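You operate a simulated robot arm through the tools that you are given. There is no shell and no other tool. Be economical: measure what you need, move in short steps, check, and stop when the job is done.

You are at the controls of a simulated two-armed robot. One attempt, no reset.

JOB
Pick up the red cartridge with one hand, pass it to the other hand and put it on the low shelf of the tall cabinet.

Only the result counts: the job must be done as asked and must still hold three seconds after the hand-in. Knocking over, shifting, dropping, spilling or breaking anything else fails it.

ROBOT AND FRAMES
Two 7-joint arms with two-finger parallel grippers on one trunk, on a base that drives. Base frame: it is fixed to the floor where the robot stands at the start and does not move with it; the origin is under the middle of the robot, x ahead of it, y to its left, z up. Readings come in m, rad, newtons and seconds.
The left shoulder is at the start at [0.03, 0.119, 1.06], the right one opposite. With the tool pointing down near the work surface each hand reaches from about 0.28 to 0.68 m from the robot's upright axis, wherever it stands, measured 20 degrees to its own side. Places, roughly: low shelf of the tall cabinet [-0.4, 4.4, 0.5]. Payload 3.43 kg a hand.
The TCP of each hand is the grasp point between the finger pads, 0.03 m short of the fingertips. In the tool frame z runs along the fingers and y along their closing line. Largest opening 0.094 m; finger width 0.028, thickness 0.01; the body of the gripper, 0.05 by 0.096 m, starts 0.055 m behind the TCP.
Orientation is that of the tool frame in the base frame, as [roll, pitch, yaw] about the fixed x, y, z axes, in that order (R = Rz(yaw) Ry(pitch) Rx(roll)). With the fingers straight down and closing along the base's y, the tool's x points along the base's -x, its y along +y and its z along -z.

CONTROLS
- The arms move only by the tool play_rows. It takes "left_increments", "right_increments" or both (then of equal length, played together; a hand with none holds still); each is a list of rows, each a list of 7 numbers: the closure in counts, from 0 (fully open) to 255 (shut), then the shift along the tool's x, y, z in m, then the turn, a rotation vector about the tool's x, y, z in rad. In form: [[hand, tx, ty, tz, ax, ay, az], ...]. A call has 1 to 8 rows; each row shifts and turns the commanded pose from where the row before left it, along the tool's axes as they then stand. Each row takes 0.2 s and may step no farther than 0.05 m and 0.15 rad from the row before; otherwise, or with a gripper value out of range, the whole call is refused. Where a pose cannot be reached the arm comes as near as it can. A force on the tool above 40 N (or 10 N above the force at the start of the call, whichever is more), or a blocked arm, ends the call early, and 0.2 s more pass. The fingers move at their own pace (about 0.072 m/s each) and stop on an object; they squeeze with about 24 N. The grip force told is the motor's: it shows also when the fingers shut on nothing. Time passes only in rows, and 0.2 s behind the last, so rows that do not move let the fingers close. It gives the time, the measured TCP pose, the force on the tool (base axes), the opening and the grip force at its end, in the units of the frame above (readings bear some noise), with the torque about the TCP (base axes, N m) and any sound that the robot's microphone picked up, and new pictures: "pictures" is both (left out), scene, wrist or none (wrist: the cameras of the hands that moved).
- Cameras (640 x 400 px; columns grow to the right, rows downward): "scene" is now at [0.0452, 0.0179, 1.7636]; the picture's right is [0.22, -0.98, 0.00], its down [-0.76, -0.17, -0.62] and it looks along [0.61, 0.14, -0.78] (base axes); focal length 273 px, centre (320, 200). "left" rides on the left gripper at [0.076, -0.014, -0.102] in its tool frame; the picture's right is [0.18, 0.98, 0.00], its down [-0.75, 0.14, -0.64] and it looks along [-0.63, 0.12, 0.77] (tool axes); focal length 243 px, centre (320, 200). "right" rides on the right gripper at [0.076, 0.014, -0.102] in its tool frame; the picture's right is [-0.18, 0.98, 0.00], its down [-0.75, -0.14, -0.64] and it looks along [-0.63, -0.12, 0.77] (tool axes); focal length 243 px, centre (320, 200). There is no depth. A picture from a camera that has moved, and an enlarged one, comes with that camera's place and axes in the base frame and with its lens.
- move_column(by): slides the trunk up (or, below 0, down) by that many m; the arms and the scene camera ride with it, the base frame stays. It gives what a move gives, with no picture.
- steer(legs): drives the robot by 1 to 6 legs, each [ahead, turn to the left] in m and rad, along the robot's own axes; the way and the turn of a leg run together, so that a leg with both is an arc; at most 1.5 m and 3.142 rad a leg. The arms and the cameras ride along, it lands a little off, and it stops where it bumps. It gives what a move gives, and a new picture of the scene camera.
- turn_head(pan, tilt): turns the head with the scene camera to pan (to the left, within 2.496 rad either way) and tilt (down, from -0.506 to 1.204), counted from straight ahead of the robot. It gives what a move gives, and a new picture of the scene camera.
- inspect(camera, box): a new picture of the part [left, top, right, bottom] of that camera's present view, enlarged. The clock stands still meanwhile.
- sign_off(): hands the job in; it is judged then, once.

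Go step by step. Nothing tells you exact positions but the pictures and the camera data: compare them with the known pose of the tool, close in by small moves and look again before you grip or let go. The budget is 120 turns and 260 pictures, counting those below and the enlarged ones. Unless the task says otherwise, let go and move clear before handing in, and close with one line.

The tools are called after "Request:" as a command line: name --argument value ..., lists and objects as JSON in quotes. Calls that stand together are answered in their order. play_rows: Moves the arms, as the interface text tells. Its arguments: {"type":"object","properties":{"left_increments":{"type":"array","items":{"type":"array","items":{"type":"number"}}},"right_increments":{"type":"array","items":{"type":"array","items":{"type":"number"}}},"pictures":{"type":"string","enum":["both","scene","wrist","none"]}},"required":[]} The other tools are called the same way: move_column (by) slides the trunk up or down; steer (legs) drives the base; turn_head (pan, tilt) turns the head that bears the scene camera; inspect (camera, box) takes an enlarged picture of a part of a camera's view; sign_off () hands the job in.

At the start:

```text
t: 0.0
left_ee_pos: [0.416, 0.3123, 1.1342]
left_ee_rot: [3.14, -0.002, -3.141]
left_force: [-0.4, 0.2, 0.7]
left_moment: [0.02, -0.01, 0.03]
left_grip_width: 0.0942
left_grasp_force: 0.1
right_ee_pos: [0.3589, -0.052, 1.2159]
right_ee_rot: [-3.141, 0.001, 3.141]
right_force: [-0.4, -0.4, -0.4]
right_moment: [-0.02, 0.0, 0.02]
right_grip_width: 0.094
right_grasp_force: 0.1
trunk travel left (down, up): [-0.325, 0.085]
robot x, y, heading: [-0.0006, 0.0003, -0.0]
head pan, tilt: [0.22, 0.899]
```

scene: 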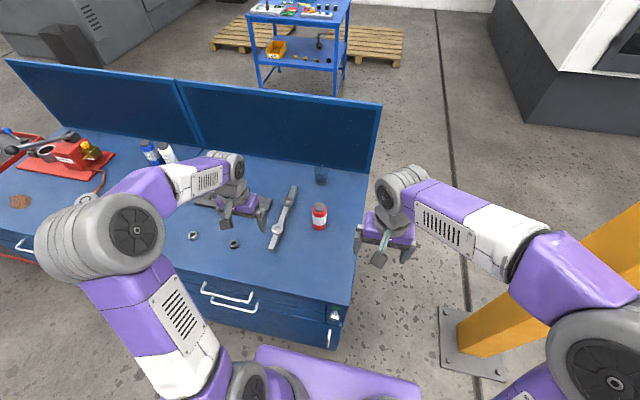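
right: 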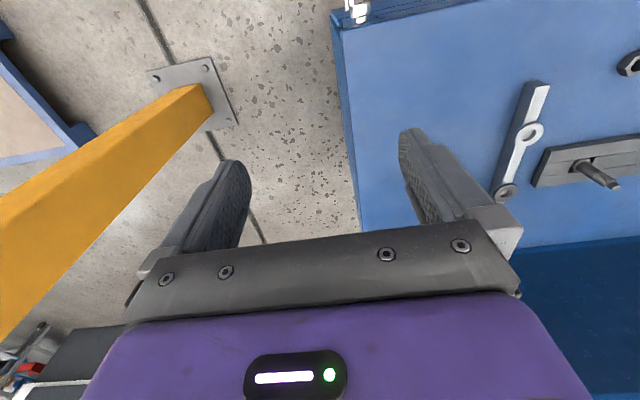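
left: 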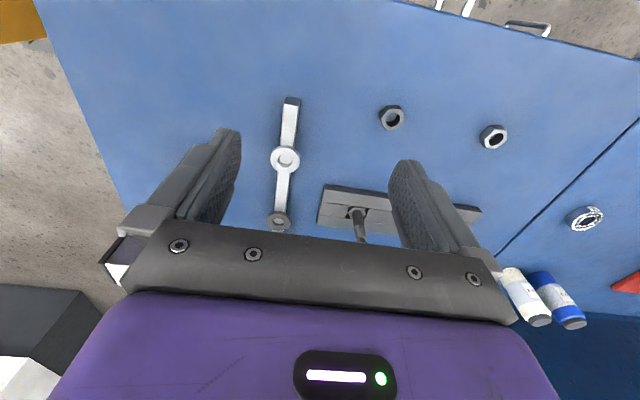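

The red cylinder near scene pixel (319,216) on the workbench is probably the cartridge. I'll enlarge it before planning.

Request:
inspect --camera "scene" --box '[260, 140, 400, 260]'

Request:
turn_head --pan 1.4 --tilt 0.35

```text
3.33 times, centred on (330, 200) of scene
camera zoom: at [0.0452, 0.0179, 1.7636], right [0.22, -0.98, 0.0], down [-0.76, -0.17, -0.62], along [0.61, 0.14, -0.78], focal length 911 px, centre (287, 200)
```

zoom: 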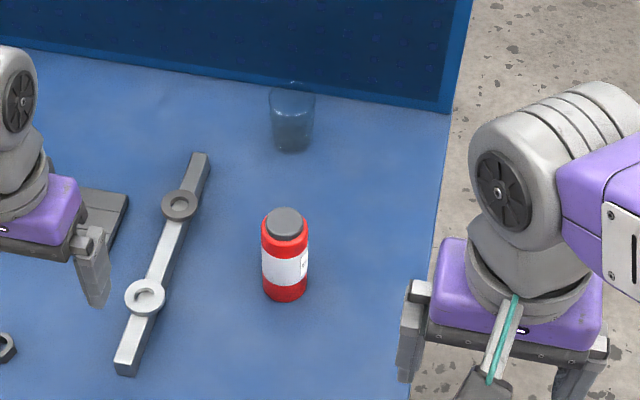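

```text
t: 1.4
left_ee_pos: [0.4158, 0.314, 1.1335]
left_ee_rot: [3.141, 0.0, -3.142]
left_force: [0.0, -0.1, -0.3]
left_moment: [0.0, -0.01, -0.02]
left_grip_width: 0.0938
left_grasp_force: 0.0
right_ee_pos: [0.3589, -0.0516, 1.2168]
right_ee_rot: [3.141, -0.001, -3.14]
right_force: [-0.3, -1.0, 0.2]
right_moment: [-0.01, -0.04, 0.0]
right_grip_width: 0.0941
right_grasp_force: 0.1
trunk travel left (down, up): [-0.325, 0.085]
robot x, y, heading: [-0.0008, -0.0011, -0.003]
head pan, tilt: [1.4, 0.351]
camera scene: at [-0.0127, 0.0932, 1.811], right [0.99, -0.17, 0.0], down [-0.06, -0.34, -0.94], along [0.16, 0.93, -0.34], focal length 273 px, centre (320, 200)
```

scene: 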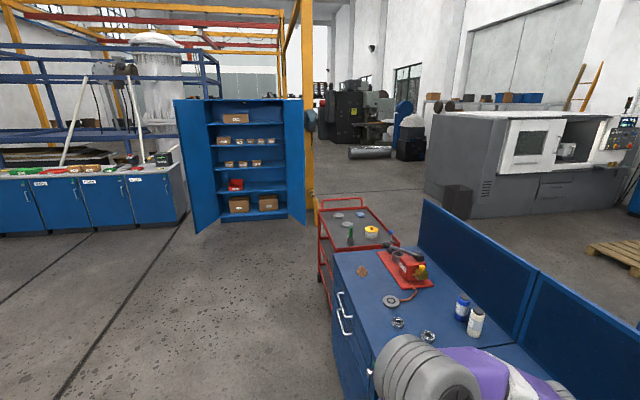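

The tall cabinet stands to the left, and the low shelf has a red box on it with free room to the right. I take the cartridge to be around (0.57, 0.14). I'll move the right hand aside, bring the left hand in line with the cartridge, and look back at the bench.

Request:
play_rows --left_increments '[[0, 0, -0.04, 0, 0, 0, 0], [0, 0, -0.04, 0, 0, 0, 0], [0, 0, -0.04, 0, 0, 0, 0], [0, 0, -0.04, 0, 0, 0, 0]]' --right_increments '[[0, 0, -0.05, 0, 0, 0, 0], [0, 0, -0.05, 0, 0, 0, 0], [0, 0, -0.05, 0, 0, 0, 0], [0, 0, -0.02, 0, 0, 0, 0]]' --pictures "wrist"

Request:
turn_head --pan 0.2 --tilt 0.9

```text
t: 2.4
left_ee_pos: [0.4173, 0.1518, 1.1327]
left_ee_rot: [3.14, 0.0, -3.14]
left_force: [0.5, 0.1, 0.1]
left_moment: [0.03, 0.01, -0.04]
left_grip_width: 0.0941
left_grasp_force: 0.0
right_ee_pos: [0.359, -0.2235, 1.2178]
right_ee_rot: [-3.141, 0.0, -3.14]
right_force: [0.1, -0.4, 0.7]
right_moment: [0.04, 0.03, -0.04]
right_grip_width: 0.094
right_grasp_force: 0.0
trunk travel left (down, up): [-0.325, 0.085]
robot x, y, heading: [-0.0012, 0.0001, 0.004]
head pan, tilt: [1.4, 0.351]
camera right: at [0.2828, -0.2098, 1.3209], right [0.18, 0.98, 0.0], down [0.75, -0.14, 0.64], along [0.63, -0.12, -0.77], focal length 243 px, centre (320, 200)
camera left: at [0.3403, 0.1371, 1.2355], right [-0.18, 0.98, 0.0], down [0.75, 0.14, 0.64], along [0.63, 0.12, -0.77], focal length 243 px, centre (320, 200)
```

right: 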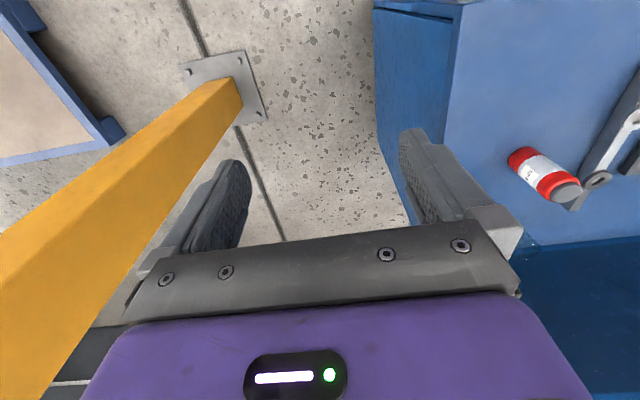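
left: 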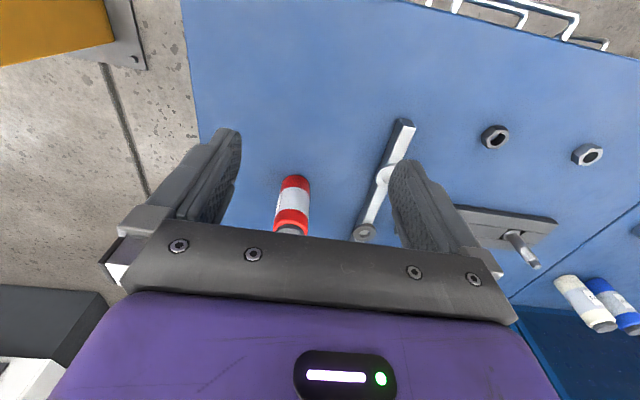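

```text
t: 3.8
left_ee_pos: [0.4165, 0.153, 1.1314]
left_ee_rot: [-3.141, 0.0, -3.141]
left_force: [0.7, 0.3, 0.4]
left_moment: [0.02, 0.0, 0.01]
left_grip_width: 0.0937
left_grasp_force: 0.0
right_ee_pos: [0.3586, -0.2214, 1.218]
right_ee_rot: [3.141, 0.0, -3.141]
right_force: [0.9, 0.5, -0.7]
right_moment: [0.0, 0.03, -0.03]
right_grip_width: 0.094
right_grasp_force: 0.0
trunk travel left (down, up): [-0.325, 0.085]
robot x, y, heading: [-0.0012, 0.0006, -0.002]
head pan, tilt: [0.201, 0.901]
camera scene: at [0.0454, 0.0165, 1.7635], right [0.2, -0.98, 0.0], down [-0.77, -0.16, -0.62], along [0.61, 0.12, -0.78], focal length 273 px, centre (320, 200)
```

scene: 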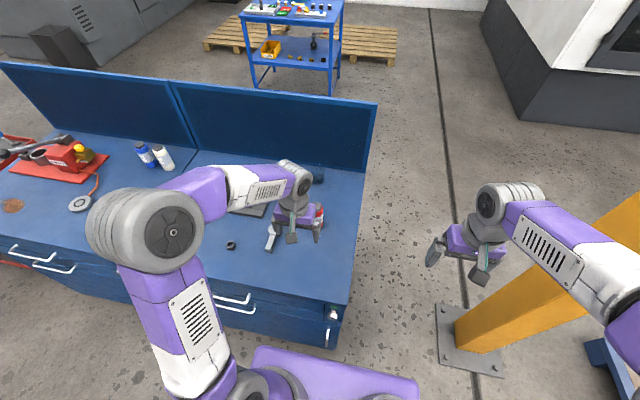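

The triangulated cartridge is upright at about (0.605, 0.147), with its base at z≈0.88 and its top at z≈1.0. I'm moving the left hand above it to check alignment.

Request:
play_rows --left_increments '[[0, -0.0475, -0.001, 0, 0, 0, 0], [0, -0.0475, -0.001, 0, 0, 0, 0], [0, -0.0475, -0.001, 0, 0, 0, 0], [0, -0.0475, -0.001, 0, 0, 0, 0], [0, 0, 0, 0.02, 0, 0, 0]]' --pictures "both"

```text
t: 5.0
left_ee_pos: [0.6047, 0.1491, 1.1122]
left_ee_rot: [-3.141, -0.001, 3.141]
left_force: [0.1, 0.0, -0.7]
left_moment: [-0.04, -0.01, 0.01]
left_grip_width: 0.0941
left_grasp_force: 0.0
right_ee_pos: [0.3574, -0.2203, 1.2193]
right_ee_rot: [3.141, 0.0, 3.141]
right_force: [-0.2, 0.4, -0.2]
right_moment: [0.01, 0.0, 0.01]
right_grip_width: 0.0939
right_grasp_force: 0.1
trunk travel left (down, up): [-0.325, 0.085]
robot x, y, heading: [0.0014, 0.0039, 0.004]
head pan, tilt: [0.201, 0.901]
camera scene: at [0.0441, 0.0169, 1.7636], right [0.2, -0.98, 0.0], down [-0.77, -0.16, -0.62], along [0.61, 0.12, -0.78], focal length 273 px, centre (320, 200)
camera left: at [0.5276, 0.1354, 1.2157], right [-0.18, 0.98, 0.0], down [0.75, 0.14, 0.64], along [0.63, 0.12, -0.77], focal length 243 px, centre (320, 200)
```

scene: 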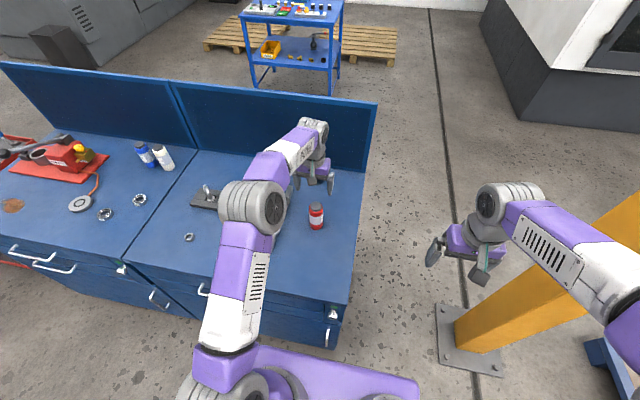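
left: 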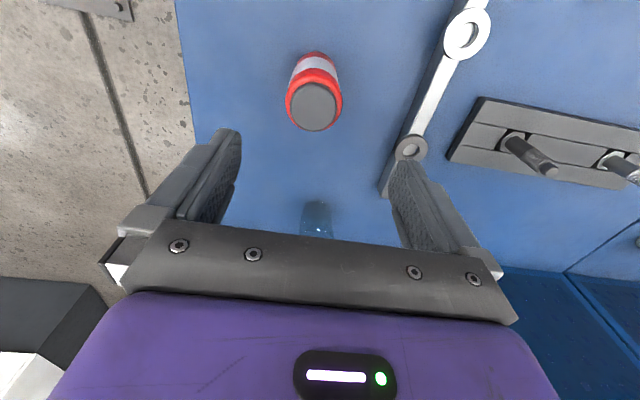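

The cartridge top is at about (0.604, 0.1455), so I need about 3.5 mm of correction in y. I'll descend partway and check.

Request:
play_rows --left_increments '[[0, 0, -0.0035, 0.03, 0, 0, 0], [0, 0, 0, 0.03, 0, 0, 0], [0, 0, 0, 0.03, 0, 0, 0]]' --pictures "wrist"

```text
t: 5.8
left_ee_pos: [0.6062, 0.1463, 1.0213]
left_ee_rot: [-3.141, 0.001, -3.14]
left_force: [-0.2, 1.1, 1.1]
left_moment: [-0.04, 0.0, -0.02]
left_grip_width: 0.0941
left_grasp_force: 0.0
right_ee_pos: [0.3602, -0.2213, 1.2184]
right_ee_rot: [-3.141, 0.001, -3.141]
right_force: [0.5, 0.5, 0.5]
right_moment: [0.01, 0.02, 0.03]
right_grip_width: 0.0939
right_grasp_force: 0.0
trunk travel left (down, up): [-0.325, 0.085]
robot x, y, heading: [-0.005, -0.0007, -0.002]
head pan, tilt: [0.201, 0.901]
camera left: at [0.5294, 0.1312, 1.1252], right [-0.18, 0.98, 0.0], down [0.75, 0.14, 0.64], along [0.63, 0.12, -0.77], focal length 243 px, centre (320, 200)
```

left: 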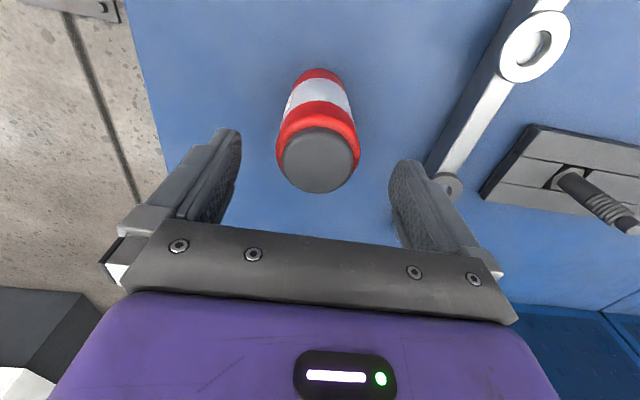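

Aligned, with the cap top at z≈0.995. I'll descend to about 0.966 and close.

Request:
play_rows --left_increments '[[0, 0, 0, 0.03, 0, 0, 0], [0, 0, 0, 0.025, 0, 0, 0], [0, 0, 0, 0, 0, 0, 0], [255, 0, 0, 0, 0, 0, 0], [255, 0, 0, 0, 0, 0, 0], [255, 0, 0, 0, 0, 0, 0], [255, 0, 0, 0, 0, 0, 0]]' --pictures "wrist"

```text
t: 7.4
left_ee_pos: [0.6041, 0.1465, 0.9682]
left_ee_rot: [-3.14, 0.001, 3.141]
left_force: [0.4, -0.1, -0.4]
left_moment: [-0.01, -0.07, 0.0]
left_grip_width: 0.0514
left_grasp_force: 23.9
right_ee_pos: [0.3592, -0.2214, 1.2178]
right_ee_rot: [3.141, 0.001, -3.14]
right_force: [0.1, -0.3, 0.3]
right_moment: [0.02, 0.0, 0.0]
right_grip_width: 0.0941
right_grasp_force: 0.1
trunk travel left (down, up): [-0.325, 0.085]
robot x, y, heading: [0.0021, -0.0025, -0.002]
head pan, tilt: [0.201, 0.901]
camera left: at [0.5282, 0.1321, 1.0718], right [-0.18, 0.98, 0.0], down [0.75, 0.14, 0.64], along [0.63, 0.12, -0.77], focal length 243 px, centre (320, 200)
```

left: 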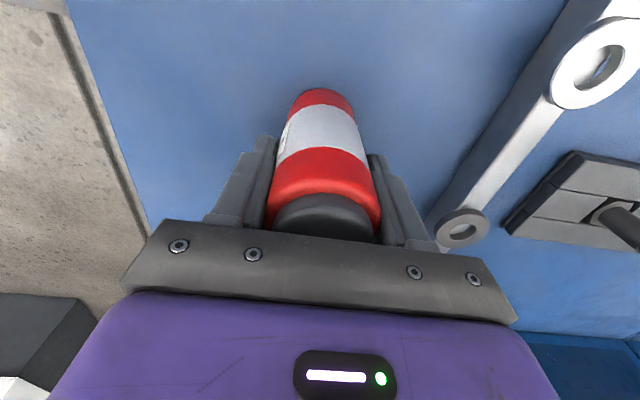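

Gripped at 51 mm. I'll lift straight up, then draw back toward the handover place in front of the robot.

Request:
play_rows --left_increments '[[255, 0, 0, -0.03, 0, 0, 0], [255, 0, 0, -0.05, 0, 0, 0], [255, 0, 0, -0.05, 0, 0, 0], [255, 0, 0, -0.05, 0, 0, 0], [255, 0, 0, -0.05, 0, 0, 0], [255, 0.045, -0.02, 0, 0, 0, 0], [255, 0.045, -0.025, 0, 0, 0, 0], [255, 0.045, -0.02, 0, 0, 0, 0]]' --pictures "scene"

```text
refused: row 7 steps farther than a row can; nothing moved
```

Request:
play_rows --left_increments '[[255, 0, 0, -0.03, 0, 0, 0], [255, 0, 0, -0.045, 0, 0, 0], [255, 0, 0, -0.045, 0, 0, 0], [255, 0, 0, -0.045, 0, 0, 0], [255, 0, 0, -0.045, 0, 0, 0], [255, 0.042, -0.02, 0, 0, 0, 0], [255, 0.042, -0.02, 0, 0, 0, 0], [255, 0.042, -0.02, 0, 0, 0, 0]]' --pictures "scene"

```text
t: 9.2
left_ee_pos: [0.4778, 0.0859, 1.1796]
left_ee_rot: [-3.14, 0.002, -3.141]
left_force: [0.0, 0.3, -1.8]
left_moment: [-0.02, -0.01, -0.02]
left_grip_width: 0.0509
left_grasp_force: 23.8
right_ee_pos: [0.3581, -0.2215, 1.2181]
right_ee_rot: [-3.141, 0.001, -3.141]
right_force: [-1.0, 0.0, 0.1]
right_moment: [0.0, -0.02, 0.01]
right_grip_width: 0.094
right_grasp_force: 0.0
trunk travel left (down, up): [-0.325, 0.085]
robot x, y, heading: [-0.0006, 0.0021, 0.002]
head pan, tilt: [0.201, 0.901]
camera scene: at [0.0436, 0.0161, 1.7636], right [0.2, -0.98, 0.0], down [-0.77, -0.16, -0.62], along [0.61, 0.12, -0.78], focal length 273 px, centre (320, 200)
```

scene: 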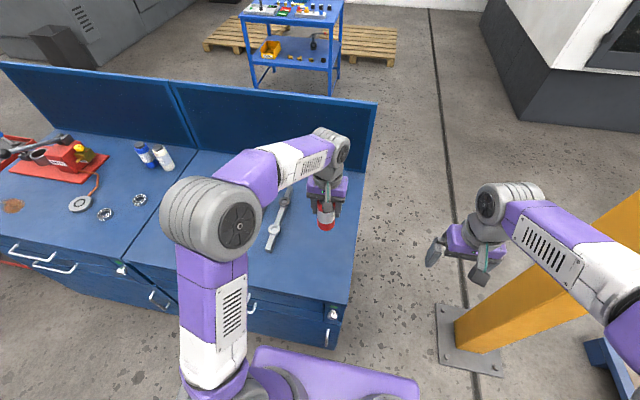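

The cartridge is held securely. I'll turn the left hand so its closing line runs diagonally, and yaw the right hand to match that direction.

Request:
play_rows --left_increments '[[255, 0, 0, 0, 0, 0, 0.131], [255, 0, 0, 0, 0, 0, 0.131], [255, 0, 0, 0, 0, 0, 0.131], [255, 0, 0, 0, 0, 0, 0.131], [255, 0, 0, 0, 0, 0, 0.131], [255, 0, 0, 0, 0, 0, 0.131]]' --right_increments '[[0, 0, 0, 0, 0, 0, -0.131], [0, 0, 0, 0, 0, 0, -0.131], [0, 0, 0, 0, 0, 0, -0.131], [0, 0, 0, 0, 0, 0, -0.131], [0, 0, 0, 0, 0, 0, -0.131], [0, 0, 0, 0, 0, 0, -0.131]]' --pictures "none"

Request:
play_rows --right_increments '[[0, 0, 0, 0, 0, -0.142, 0], [0, 0, 0, 0, 0, -0.142, 0], [0, 0, 0, 0, 0, -0.142, 0], [0, 0, 0, 0, 0, -0.142, 0], [0, 0, 0, 0, 0, -0.142, 0], [0, 0, 0, 0, 0, -0.142, 0], [0, 0, 0, 0, 0, -0.142, 0], [0, 0, 0, 0, 0, -0.142, 0]]' --pictures "both"

```text
t: 10.6
left_ee_pos: [0.4788, 0.0858, 1.1801]
left_ee_rot: [-3.141, 0.0, 2.352]
left_force: [0.3, -0.3, -2.3]
left_moment: [-0.04, -0.03, 0.02]
left_grip_width: 0.0511
left_grasp_force: 23.9
right_ee_pos: [0.3601, -0.2226, 1.2171]
right_ee_rot: [3.14, 0.0, -2.353]
right_force: [-0.8, 0.2, 0.0]
right_moment: [-0.03, -0.01, 0.03]
right_grip_width: 0.0941
right_grasp_force: 0.1
trunk travel left (down, up): [-0.325, 0.085]
robot x, y, heading: [0.0016, 0.0015, -0.005]
head pan, tilt: [0.201, 0.901]
```

```text
t: 12.4
left_ee_pos: [0.4794, 0.0844, 1.1805]
left_ee_rot: [-3.141, -0.001, 2.353]
left_force: [0.9, -0.2, -1.9]
left_moment: [-0.01, 0.01, 0.01]
left_grip_width: 0.0507
left_grasp_force: 23.8
right_ee_pos: [0.3592, -0.2207, 1.2161]
right_ee_rot: [3.139, 1.138, -2.359]
right_force: [0.5, 0.1, -0.9]
right_moment: [0.02, -0.04, -0.02]
right_grip_width: 0.0943
right_grasp_force: 0.2
trunk travel left (down, up): [-0.325, 0.085]
robot x, y, heading: [0.0013, -0.0021, 0.001]
head pan, tilt: [0.201, 0.901]
camera scene: at [0.046, 0.0163, 1.7635], right [0.2, -0.98, 0.0], down [-0.77, -0.16, -0.62], along [0.61, 0.12, -0.78], focal length 273 px, centre (320, 200)
camera right: at [0.2618, -0.301, 1.1903], right [-0.64, 0.75, 0.17], down [-0.09, -0.29, 0.95], along [0.76, 0.6, 0.25], focal length 243 px, centre (320, 200)
```

scene: 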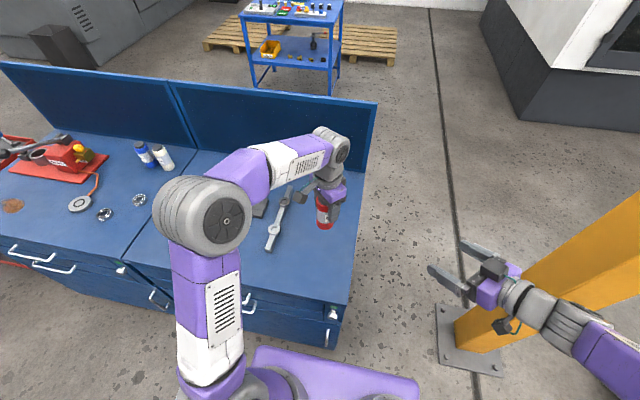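
right: 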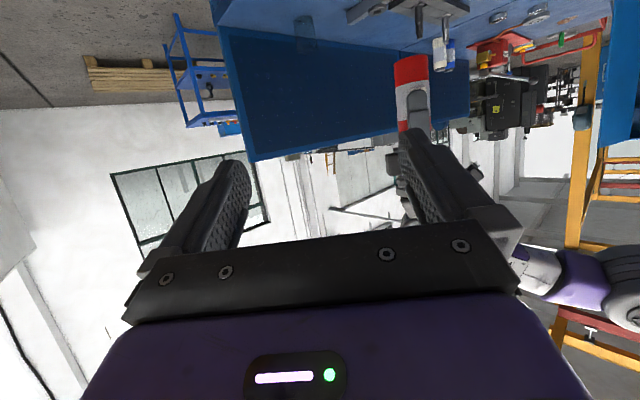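

I can see the cartridge in the right wrist view. I'll enlarge it to measure where the base sits relative to the left fingertips.

Request:
inspect --camera "right" --box '[350, 20, 510, 120]'

Request:
inspect --camera "scene" --box '[260, 160, 400, 250]'

```text
4.00 times, centred on (430, 70) of right
camera zoom: at [0.2618, -0.301, 1.1903], right [-0.64, 0.75, 0.17], down [-0.09, -0.29, 0.95], along [0.76, 0.6, 0.25], focal length 970 px, centre (-120, 720)
```

zoom: 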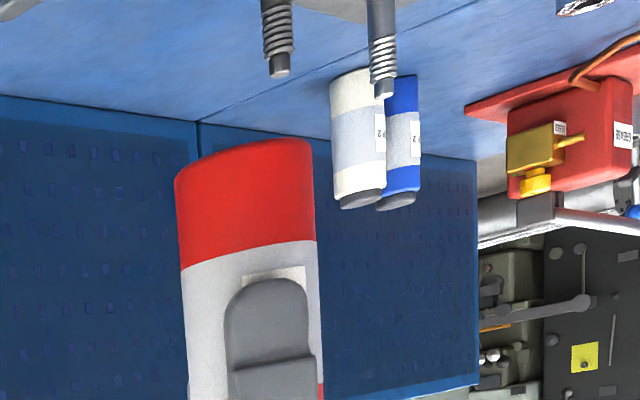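

```text
4.44 times, centred on (330, 205) of scene
camera zoom: at [0.046, 0.0163, 1.7635], right [0.2, -0.98, 0.0], down [-0.77, -0.16, -0.62], along [0.61, 0.12, -0.78], focal length 1214 px, centre (276, 178)
```

zoom: 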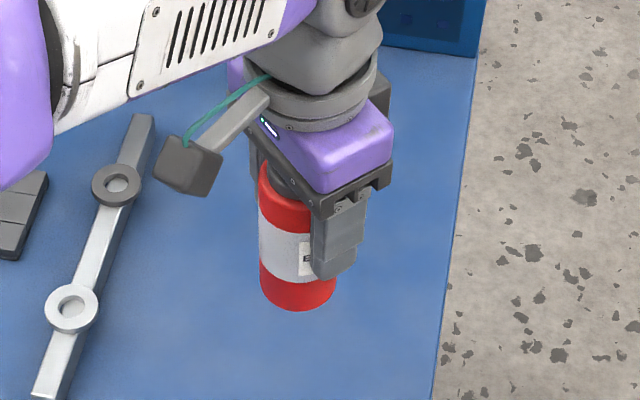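

The cartridge base is about 0.0755 m below the left TCP. I'll flatten the right hand to about 10° of tilt, bring it level with the cartridge's lower half, and line up on the diagonal.

Request:
play_rows --right_increments '[[0, 0, 0, 0, 0, -0.131, 0], [0, 0, 0, 0, 0, -0.131, 0], [0, 0.018, 0.0437, 0, 0, 0, 0], [0, 0.018, 0.0437, 0, 0, 0, 0], [0, 0.018, 0.0437, 0, 0, 0, 0], [0, 0, 0, 0.04, 0, 0, 0], [0, 0, 0, 0.04, 0, 0, 0]]' --pictures "both"

```text
t: 14.0
left_ee_pos: [0.479, 0.0865, 1.1796]
left_ee_rot: [-3.14, 0.0, 2.357]
left_force: [0.1, 1.0, -2.4]
left_moment: [-0.01, 0.0, -0.01]
left_grip_width: 0.0512
left_grasp_force: 24.2
right_ee_pos: [0.3905, -0.1612, 1.1572]
right_ee_rot: [3.141, 1.397, -2.357]
right_force: [0.5, 0.6, 0.3]
right_moment: [0.02, -0.03, 0.02]
right_grip_width: 0.094
right_grasp_force: 0.1
right hand out of reach, approached as far as the arm can: row 3, 4, 5
trunk travel left (down, up): [-0.325, 0.085]
robot x, y, heading: [0.0003, -0.0033, -0.004]
head pan, tilt: [0.201, 0.901]
camera scene: at [0.0472, 0.0184, 1.7634], right [0.2, -0.98, 0.0], down [-0.77, -0.16, -0.62], along [0.61, 0.12, -0.78], focal length 273 px, centre (320, 200)
camera right: at [0.3, -0.2323, 1.1], right [-0.67, 0.72, 0.18], down [-0.25, -0.45, 0.85], along [0.69, 0.53, 0.49], focal length 243 px, centre (320, 200)
```

scene: 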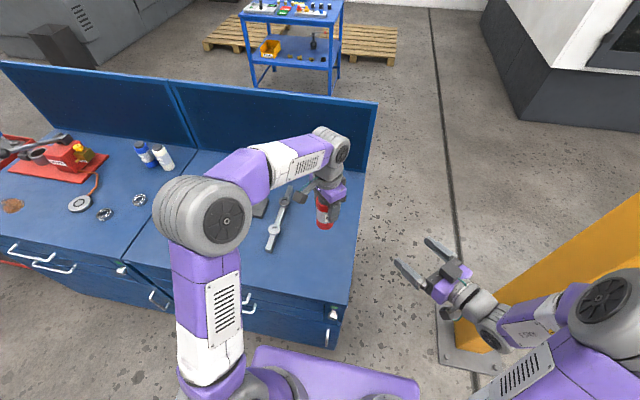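
right: 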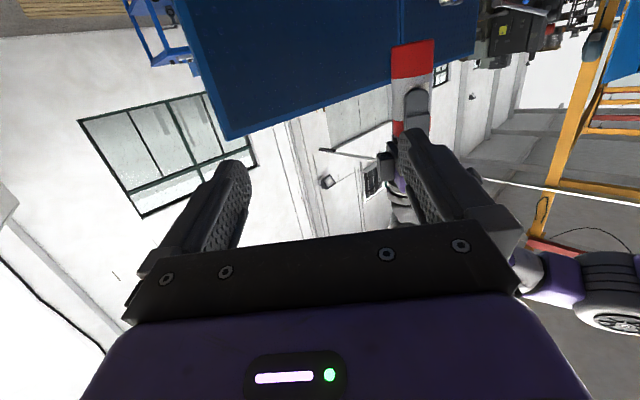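

The lateral move was out of reach that close to the body, so instead I'll bring the cartridge onto the right hand's approach line, at about (0.53, -0.02).

Request:
play_rows --left_increments '[[255, -0.0376, -0.0126, 0, 0, 0, 0], [255, -0.0376, -0.0126, 0, 0, 0, 0], [255, -0.0376, -0.0126, 0, 0, 0, 0], [255, 0, 0, 0, 0, 0, 0]]' --right_increments '[[0, 0, 0, 0.02, 0, 0, 0], [0, 0, 0, 0.02, 0, 0, 0], [0, 0, 0, 0.02, 0, 0, 0], [0, 0, 0, 0, 0, 0, 0]]' --pictures "both"

```text
t: 15.0
left_ee_pos: [0.5317, -0.0208, 1.1786]
left_ee_rot: [-3.141, 0.0, 2.356]
left_force: [-0.5, 0.3, -1.9]
left_moment: [-0.03, -0.02, 0.0]
left_grip_width: 0.0508
left_grasp_force: 23.4
right_ee_pos: [0.4297, -0.1186, 1.1466]
right_ee_rot: [-3.136, 1.398, -2.35]
right_force: [0.4, 0.4, 1.1]
right_moment: [-0.01, 0.01, 0.01]
right_grip_width: 0.0941
right_grasp_force: 0.1
trunk travel left (down, up): [-0.325, 0.085]
robot x, y, heading: [-0.0039, -0.0012, 0.0]
head pan, tilt: [0.201, 0.901]
camera scene: at [0.0446, 0.0177, 1.7635], right [0.2, -0.98, 0.0], down [-0.77, -0.16, -0.62], along [0.61, 0.12, -0.78], focal length 273 px, centre (320, 200)
camera right: at [0.3397, -0.1903, 1.0902], right [-0.67, 0.72, 0.18], down [-0.26, -0.46, 0.85], along [0.69, 0.53, 0.49], focal length 243 px, centre (320, 200)
camera left: at [0.4668, 0.0235, 1.2824], right [0.57, 0.82, 0.0], down [0.63, -0.43, 0.64], along [0.53, -0.36, -0.77], focal length 243 px, centre (320, 200)
```

scene: 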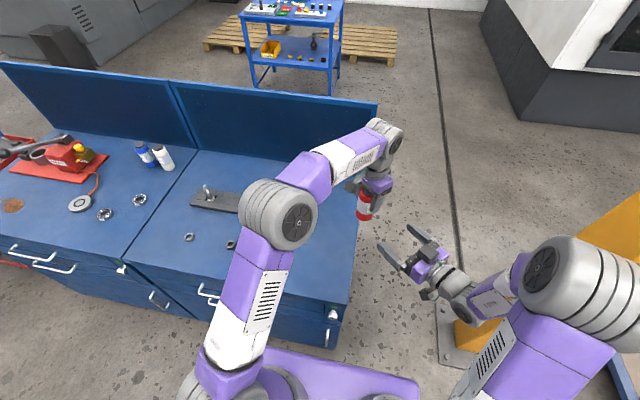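
right: 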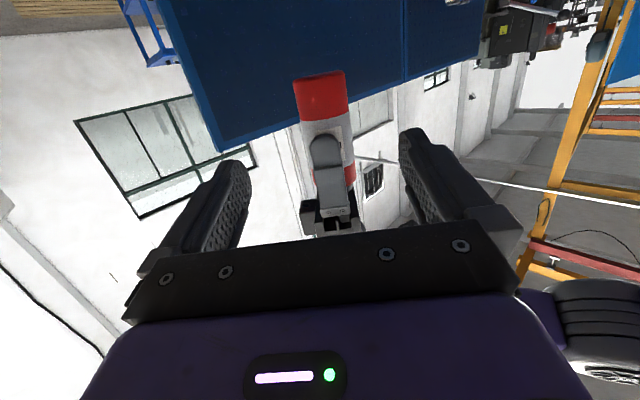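
left: 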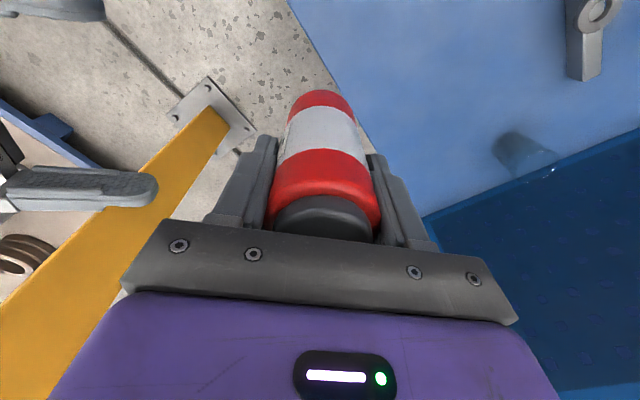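

The two hands are lined up. I'm advancing the right hand most of the way, then I'll check again.

Request:
play_rows --right_increments '[[0, -0.0075, -0.003, 0.03, 0, 0, 0], [0, 0, 0, 0.04, 0, 0, 0], [0, 0, 0, 0.035, 0, 0, 0], [0, 0, 0, 0, 0, 0, 0]]' --pictures "both"

Request:
inspect --camera "scene" --box '[320, 150, 460, 250]'

```text
t: 16.0
left_ee_pos: [0.5307, -0.021, 1.1792]
left_ee_rot: [3.14, 0.0, 2.353]
left_force: [-0.8, 0.4, -1.9]
left_moment: [-0.01, 0.01, 0.02]
left_grip_width: 0.0511
left_grasp_force: 23.8
right_ee_pos: [0.5071, -0.0456, 1.1366]
right_ee_rot: [3.14, 1.401, -2.356]
right_force: [0.5, 0.6, -0.8]
right_moment: [0.0, 0.02, 0.02]
right_grip_width: 0.0941
right_grasp_force: 0.0
trunk travel left (down, up): [-0.325, 0.085]
robot x, y, heading: [-0.0007, -0.0008, -0.002]
head pan, tilt: [0.201, 0.901]
camera scene: at [0.045, 0.016, 1.7635], right [0.2, -0.98, 0.0], down [-0.77, -0.16, -0.62], along [0.61, 0.12, -0.78], focal length 273 px, centre (320, 200)
camera right: at [0.4159, -0.1173, 1.0788], right [-0.67, 0.72, 0.18], down [-0.26, -0.46, 0.85], along [0.69, 0.53, 0.49], focal length 243 px, centre (320, 200)
```

scene: 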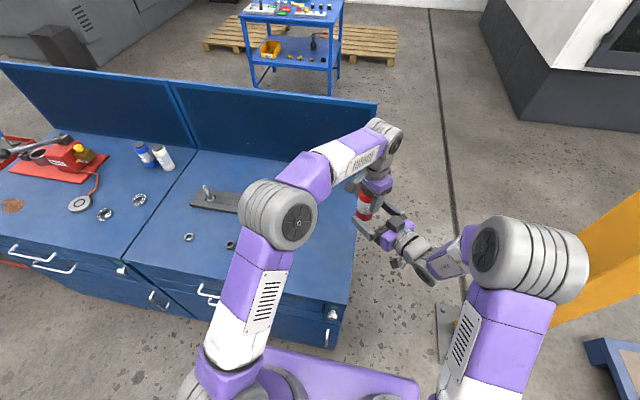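
right: 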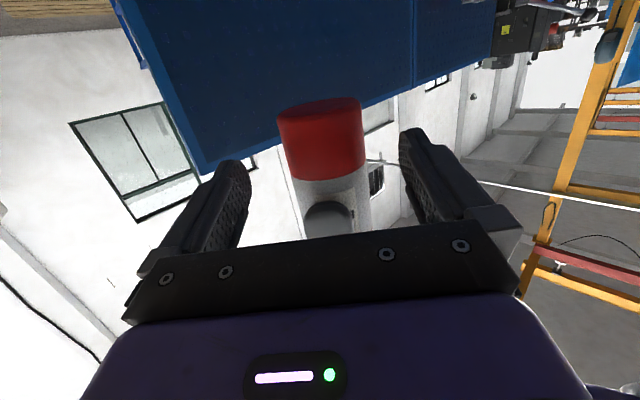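

```text
4.00 times, centred on (390, 200) of scene
camera zoom: at [0.045, 0.016, 1.7635], right [0.2, -0.98, 0.0], down [-0.77, -0.16, -0.62], along [0.61, 0.12, -0.78], focal length 1093 px, centre (40, 200)
```

zoom: 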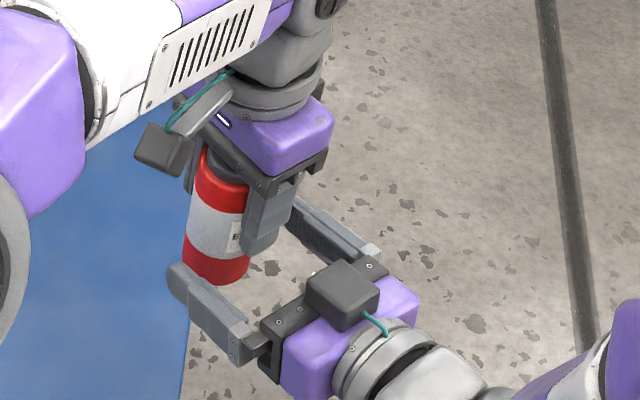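

The alignment is good. I'll advance the last 34 mm and close the right fingers on the lower half.

Request:
play_rows --right_increments '[[0, 0, 0, 0.017, 0, 0, 0], [0, 0, 0, 0.017, 0, 0, 0], [0, 0, 0, 0, 0, 0, 0]]' --pictures "wrist"

Request:
inspect --camera "scene" --box '[320, 150, 460, 250]'

```text
t: 16.8
left_ee_pos: [0.5317, -0.0209, 1.1783]
left_ee_rot: [-3.14, -0.002, 2.355]
left_force: [-0.1, 0.8, -2.9]
left_moment: [0.02, -0.04, 0.01]
left_grip_width: 0.0509
left_grasp_force: 24.0
right_ee_pos: [0.5296, -0.0233, 1.1327]
right_ee_rot: [3.14, 1.398, -2.359]
right_force: [0.1, -1.0, -0.3]
right_moment: [0.0, 0.01, 0.0]
right_grip_width: 0.0939
right_grasp_force: 0.1
trunk travel left (down, up): [-0.325, 0.085]
robot x, y, heading: [0.001, -0.0022, 0.005]
head pan, tilt: [0.201, 0.901]
camera right: at [0.4394, -0.0944, 1.0745], right [-0.67, 0.72, 0.18], down [-0.26, -0.46, 0.85], along [0.69, 0.53, 0.49], focal length 243 px, centre (320, 200)
```

right: 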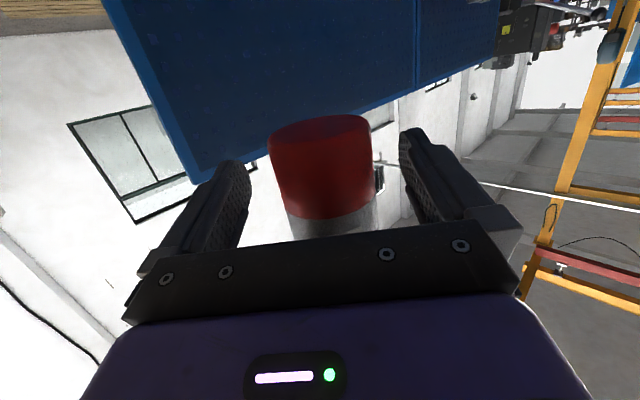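

```text
4.00 times, centred on (390, 200) of scene
camera zoom: at [0.0454, 0.0162, 1.7635], right [0.2, -0.98, 0.0], down [-0.77, -0.16, -0.62], along [0.61, 0.12, -0.78], focal length 1093 px, centre (40, 200)
```

zoom: 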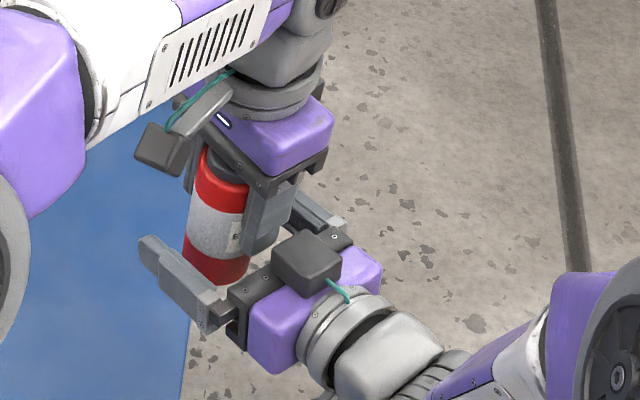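

In position with no contact. I'm closing the right hand while the left keeps holding.

Request:
play_rows --right_increments '[[255, 0, 0, 0, 0, 0, 0], [255, 0, 0, 0, 0, 0, 0], [255, 0, 0, 0, 0, 0, 0], [255, 0, 0, 0, 0, 0, 0], [255, 0, 0, 0, 0, 0, 0]]' --pictures "wrist"

```text
t: 18.0
left_ee_pos: [0.53, -0.0214, 1.1788]
left_ee_rot: [-3.141, 0.002, 2.355]
left_force: [10.6, -9.0, -2.3]
left_moment: [0.15, -0.04, 0.08]
left_grip_width: 0.0502
left_grasp_force: 23.8
right_ee_pos: [0.5306, -0.0225, 1.132]
right_ee_rot: [3.141, 1.399, -2.351]
right_force: [-10.5, 9.7, 0.5]
right_moment: [-0.55, -0.38, -0.03]
right_grip_width: 0.0536
right_grasp_force: 23.6
trunk travel left (down, up): [-0.325, 0.085]
robot x, y, heading: [0.0002, -0.0012, 0.005]
head pan, tilt: [0.201, 0.901]
camera right: at [0.4391, -0.0938, 1.0744], right [-0.68, 0.71, 0.18], down [-0.25, -0.46, 0.85], along [0.69, 0.53, 0.49], focal length 243 px, centre (320, 200)
```

right: 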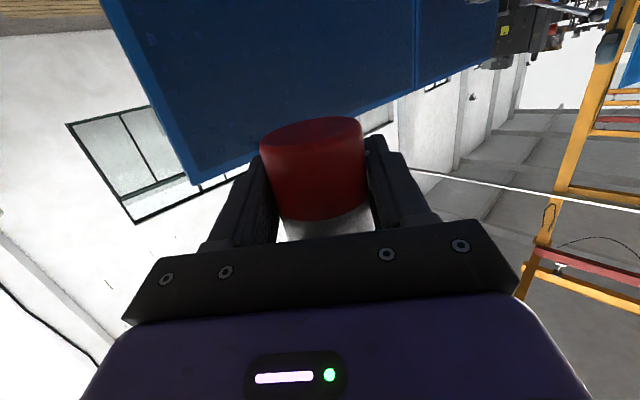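

Both hands hold it, with about 14 N of sideways strain. I'll ease the right hand a few millimetres to relieve that before releasing.

Request:
play_rows --right_increments '[[255, 0, 0.0025, 0, 0, 0, 0], [255, 0, 0, 0, 0, 0, 0]]' --pictures "none"

```text
t: 18.6
left_ee_pos: [0.5305, -0.0216, 1.1777]
left_ee_rot: [-3.139, -0.002, 2.354]
left_force: [0.3, -6.3, -0.1]
left_moment: [-0.1, -0.27, -0.06]
left_grip_width: 0.05
left_grasp_force: 23.5
right_ee_pos: [0.5289, -0.0215, 1.1309]
right_ee_rot: [3.136, 1.397, -2.36]
right_force: [-0.8, 6.7, 0.1]
right_moment: [-0.24, 0.19, 0.03]
right_grip_width: 0.0534
right_grasp_force: 24.2
trunk travel left (down, up): [-0.325, 0.085]
robot x, y, heading: [0.0002, 0.0009, 0.002]
head pan, tilt: [0.201, 0.901]
```

The strain is down to about 6 N. I'll open the left hand now and keep the right closed.

Request:
play_rows --left_increments '[[200, 0, 0, 0, 0, 0, 0], [100, 0, 0, 0, 0, 0, 0], [0, 0, 0, 0, 0, 0, 0], [0, 0, 0, 0, 0, 0, 0], [0, 0, 0, 0, 0, 0, 0]]' --right_increments '[[255, 0, 0, 0, 0, 0, 0], [255, 0, 0, 0, 0, 0, 0], [255, 0, 0, 0, 0, 0, 0], [255, 0, 0, 0, 0, 0, 0], [255, 0, 0, 0, 0, 0, 0]]' --pictures "both"

```text
t: 19.8
left_ee_pos: [0.5331, -0.0193, 1.1776]
left_ee_rot: [3.139, 0.0, 2.357]
left_force: [13.8, 14.1, -2.1]
left_moment: [-0.06, 0.07, -0.07]
left_grip_width: 0.0836
left_grasp_force: 0.0
right_ee_pos: [0.5283, -0.0221, 1.131]
right_ee_rot: [3.139, 1.399, -2.361]
right_force: [-13.3, -14.0, -0.5]
right_moment: [0.7, -0.68, 0.01]
right_grip_width: 0.0531
right_grasp_force: 23.6
trunk travel left (down, up): [-0.325, 0.085]
robot x, y, heading: [-0.0017, -0.0043, -0.002]
head pan, tilt: [0.201, 0.901]
camera scene: at [0.0456, 0.0164, 1.7635], right [0.2, -0.98, 0.0], down [-0.77, -0.16, -0.62], along [0.61, 0.12, -0.78], focal length 273 px, centre (320, 200)
camera right: at [0.4378, -0.0936, 1.0743], right [-0.67, 0.72, 0.18], down [-0.26, -0.46, 0.85], along [0.7, 0.53, 0.49], focal length 243 px, centre (320, 200)
camera left: at [0.4682, 0.0243, 1.282], right [0.56, 0.83, 0.0], down [0.63, -0.43, 0.64], along [0.53, -0.36, -0.77], focal length 243 px, centre (320, 200)
```

scene: 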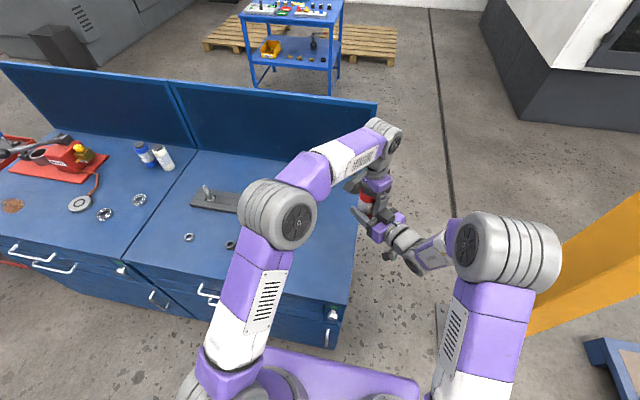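
right: 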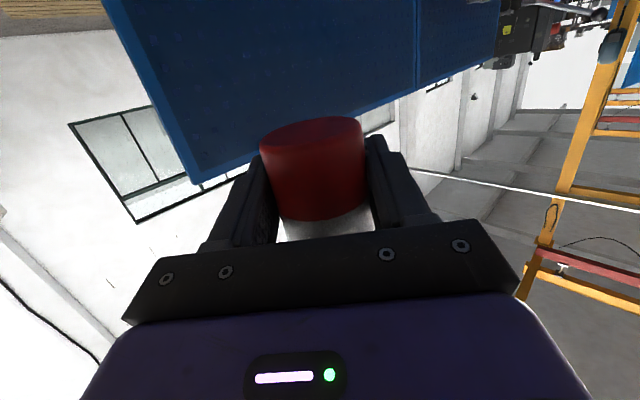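
left: 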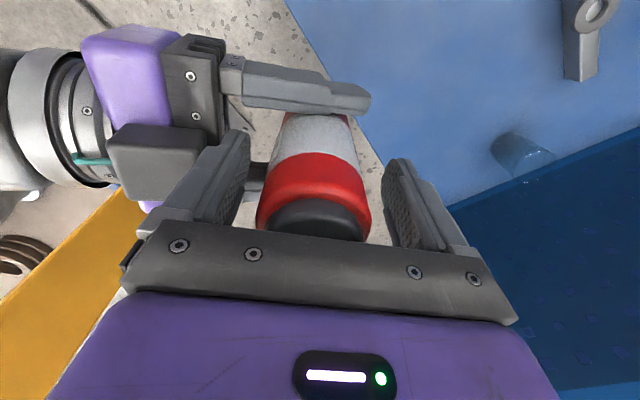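

The cartridge is released into the right hand, but the left near finger pushes on the right gripper's box. I'll narrow the left opening a bit and then lift it straight up.

Request:
play_rows --left_increments '[[70, 0, 0, 0, 0, 0, 0], [70, 0, 0, 0, 0, 0, 0], [70, 0, 0, -0.01, 0, 0, 0], [70, 0, 0, -0.03, 0, 0, 0], [70, 0, 0, -0.04, 0, 0, 0], [70, 0, 0, -0.04, 0, 0, 0], [70, 0, 0, -0.03, 0, 0, 0]]' --pictures "both"

```text
t: 21.4
left_ee_pos: [0.5323, -0.0229, 1.3179]
left_ee_rot: [-3.139, 0.0, 2.354]
left_force: [1.1, -0.3, 0.0]
left_moment: [0.02, 0.0, -0.02]
left_grip_width: 0.0683
left_grasp_force: 0.1
left hand out of reach, approached as far as the arm can: row 7
right_ee_pos: [0.5287, -0.0226, 1.1307]
right_ee_rot: [3.139, 1.399, -2.36]
right_force: [1.0, 0.5, 0.6]
right_moment: [0.01, 0.05, 0.0]
right_grip_width: 0.053
right_grasp_force: 23.5
trunk travel left (down, up): [-0.325, 0.085]
robot x, y, heading: [0.0021, 0.0025, 0.002]
head pan, tilt: [0.201, 0.901]
camera scene: at [0.0463, 0.0159, 1.7635], right [0.2, -0.98, 0.0], down [-0.77, -0.16, -0.62], along [0.61, 0.12, -0.78], focal length 273 px, centre (320, 200)
camera left: at [0.4674, 0.0212, 1.4221], right [0.57, 0.82, 0.0], down [0.63, -0.44, 0.64], along [0.53, -0.36, -0.77], focal length 243 px, centre (320, 200)
```

scene: 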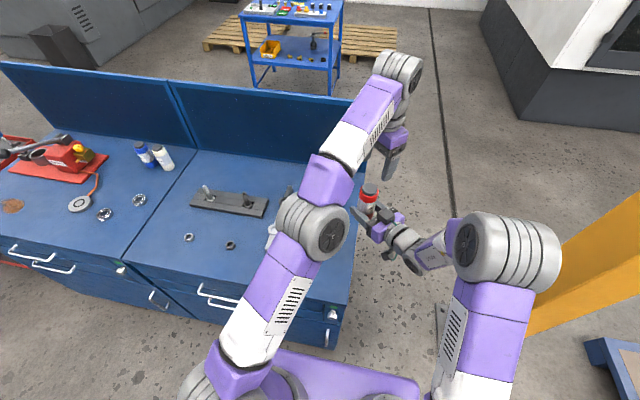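
left: 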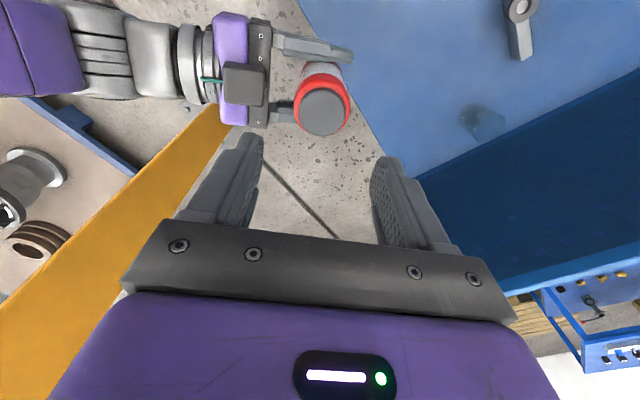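

The handover worked: the right hand holds the cartridge and the left is clear. I'll tuck the left arm and look behind before reversing.

Request:
play_rows --left_increments '[[70, 0.045, 0, 0, 0, 0, 0], [70, 0.045, 0, 0, 0, 0, 0], [70, 0.045, 0, 0, 0, 0, 0], [70, 0.045, 0, 0, 0, 0, 0], [70, 0.045, 0, 0, 0, 0, 0], [70, 0.045, 0, 0, 0, 0, 0]]' --pictures "none"

Request:
turn_head --pan 2.45 --tilt 0.7

Request:
turn_head --pan -2.45 --tilt 0.7

Request:
turn_head --pan 0.0 --tilt 0.9

```text
t: 22.8
left_ee_pos: [0.341, 0.1693, 1.32]
left_ee_rot: [-3.141, 0.001, 2.357]
left_force: [-0.4, 0.6, 0.1]
left_moment: [0.01, -0.05, 0.0]
left_grip_width: 0.0682
left_grasp_force: 0.0
right_ee_pos: [0.5268, -0.0202, 1.1322]
right_ee_rot: [-3.137, 1.398, -2.35]
right_force: [-0.4, 0.7, 0.0]
right_moment: [0.01, 0.02, -0.05]
right_grip_width: 0.0531
right_grasp_force: 23.7
trunk travel left (down, up): [-0.325, 0.085]
robot x, y, heading: [0.0038, 0.0006, -0.001]
head pan, tilt: [0.201, 0.901]
```

```text
t: 24.9
left_ee_pos: [0.3417, 0.1692, 1.3196]
left_ee_rot: [3.14, 0.001, 2.356]
left_force: [-0.3, 0.5, 0.4]
left_moment: [0.01, 0.01, 0.02]
left_grip_width: 0.0684
left_grasp_force: 0.0
right_ee_pos: [0.5294, -0.0225, 1.1304]
right_ee_rot: [3.139, 1.397, -2.356]
right_force: [0.9, -0.6, 0.1]
right_moment: [-0.01, 0.01, 0.0]
right_grip_width: 0.0533
right_grasp_force: 24.3
trunk travel left (down, up): [-0.325, 0.085]
robot x, y, heading: [-0.0037, 0.0008, 0.001]
head pan, tilt: [2.45, 0.7]
camera scene: at [-0.0938, 0.0556, 1.7797], right [0.64, 0.77, 0.0], down [0.5, -0.41, -0.77], along [-0.59, 0.49, -0.64], focal length 273 px, centre (320, 200)
```

scene: 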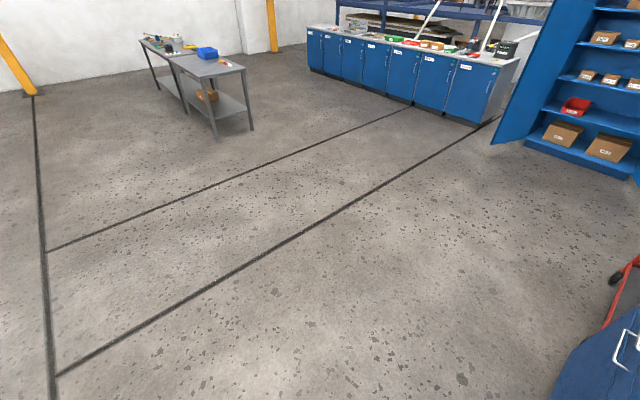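

```text
t: 28.8
left_ee_pos: [0.3443, 0.1695, 1.3195]
left_ee_rot: [-3.141, 0.0, 2.354]
left_force: [0.1, 0.4, 0.2]
left_moment: [0.03, 0.01, -0.02]
left_grip_width: 0.0681
left_grasp_force: 0.0
right_ee_pos: [0.5295, -0.022, 1.1324]
right_ee_rot: [3.141, 1.398, -2.356]
right_force: [0.7, -0.1, -0.3]
right_moment: [-0.01, -0.01, 0.0]
right_grip_width: 0.0529
right_grasp_force: 23.9
trunk travel left (down, up): [-0.325, 0.085]
robot x, y, heading: [0.0019, 0.0015, 0.001]
head pan, tilt: [-2.45, 0.7]
camera scene: at [-0.0938, -0.0528, 1.7797], right [-0.64, 0.77, 0.0], down [0.5, 0.41, -0.77], along [-0.59, -0.49, -0.64], focal length 273 px, centre (320, 200)
```

scene: 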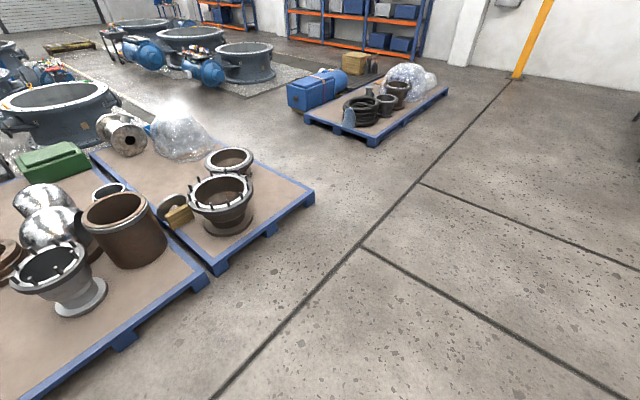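

```text
t: 31.0
left_ee_pos: [0.3442, 0.1678, 1.3199]
left_ee_rot: [-3.141, 0.0, 2.355]
left_force: [-0.3, -1.5, 0.5]
left_moment: [0.02, 0.0, 0.0]
left_grip_width: 0.0682
left_grasp_force: 0.2
right_ee_pos: [0.5289, -0.0211, 1.1315]
right_ee_rot: [-3.142, 1.399, -2.357]
right_force: [-0.8, 0.3, 0.5]
right_moment: [0.0, 0.0, 0.01]
right_grip_width: 0.0532
right_grasp_force: 24.3
trunk travel left (down, up): [-0.325, 0.085]
robot x, y, heading: [-0.001, 0.0018, -0.002]
head pan, tilt: [0.0, 0.901]
camera scene: at [0.0471, 0.0013, 1.7635], right [0.0, -1.0, 0.0], down [-0.78, 0.0, -0.62], along [0.62, 0.0, -0.78], focal length 273 px, centre (320, 200)
```

scene: 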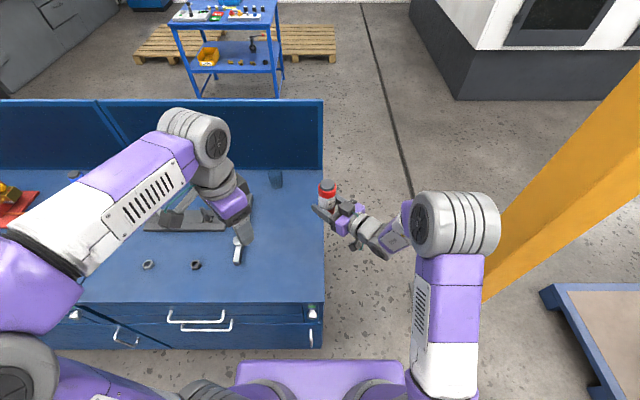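

The floor behind and the way to the cabinet are clear. I'll reverse away from the bench, turn left to face the cabinet and drive partway.

Request:
steer --legs '[[-0.48, 0], [0, 1.571], [1.5, 0]]'

Request:
turn_head --pan 0.0 --tilt 0.5

```text
t: 44.6
left_ee_pos: [-0.5566, 1.8548, 1.32]
left_ee_rot: [3.14, -0.001, -2.411]
left_force: [-0.3, 0.3, -0.4]
left_moment: [0.04, 0.01, 0.01]
left_grip_width: 0.0681
left_grasp_force: 0.1
right_ee_pos: [-0.3563, 2.0289, 1.1308]
right_ee_rot: [3.14, 1.397, -0.84]
right_force: [-0.8, 0.5, 0.9]
right_moment: [-0.01, 0.01, 0.01]
right_grip_width: 0.0532
right_grasp_force: 24.4
trunk travel left (down, up): [-0.325, 0.085]
robot x, y, heading: [-0.4024, 1.5014, 1.518]
head pan, tilt: [0.0, 0.901]
camera scene: at [-0.4015, 1.5499, 1.7635], right [1.0, -0.05, 0.0], down [-0.04, -0.78, -0.62], along [0.03, 0.62, -0.78], focal length 273 px, centre (320, 200)
```

scene: 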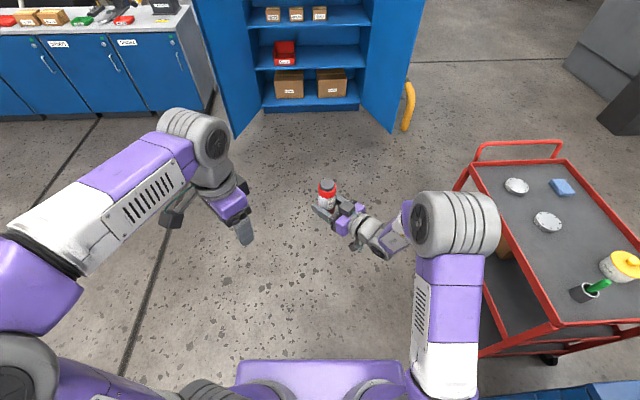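

```text
t: 45.5
left_ee_pos: [-0.5572, 1.854, 1.319]
left_ee_rot: [-3.142, -0.001, -2.41]
left_force: [0.1, 0.4, -0.3]
left_moment: [-0.02, 0.01, -0.02]
left_grip_width: 0.0682
left_grasp_force: 0.1
right_ee_pos: [-0.3556, 2.0302, 1.1318]
right_ee_rot: [3.139, 1.397, -0.841]
right_force: [-0.8, 0.4, -0.2]
right_moment: [0.02, -0.02, 0.02]
right_grip_width: 0.053
right_grasp_force: 23.9
trunk travel left (down, up): [-0.325, 0.085]
robot x, y, heading: [-0.4072, 1.5036, 1.522]
head pan, tilt: [0.0, 0.499]
camera scene: at [-0.4007, 1.5652, 1.7973], right [1.0, -0.05, 0.0], down [-0.03, -0.48, -0.88], along [0.05, 0.88, -0.48], focal length 273 px, centre (320, 200)
```

scene: 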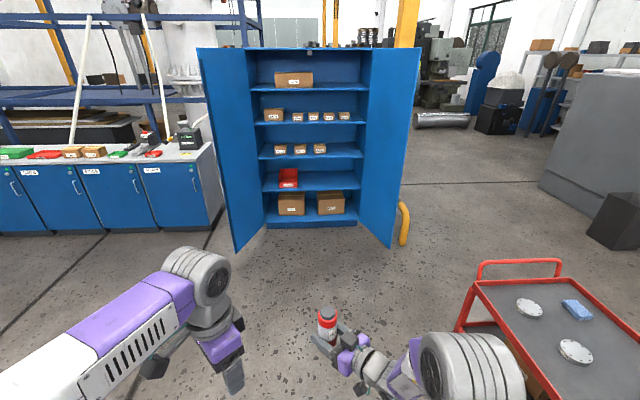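

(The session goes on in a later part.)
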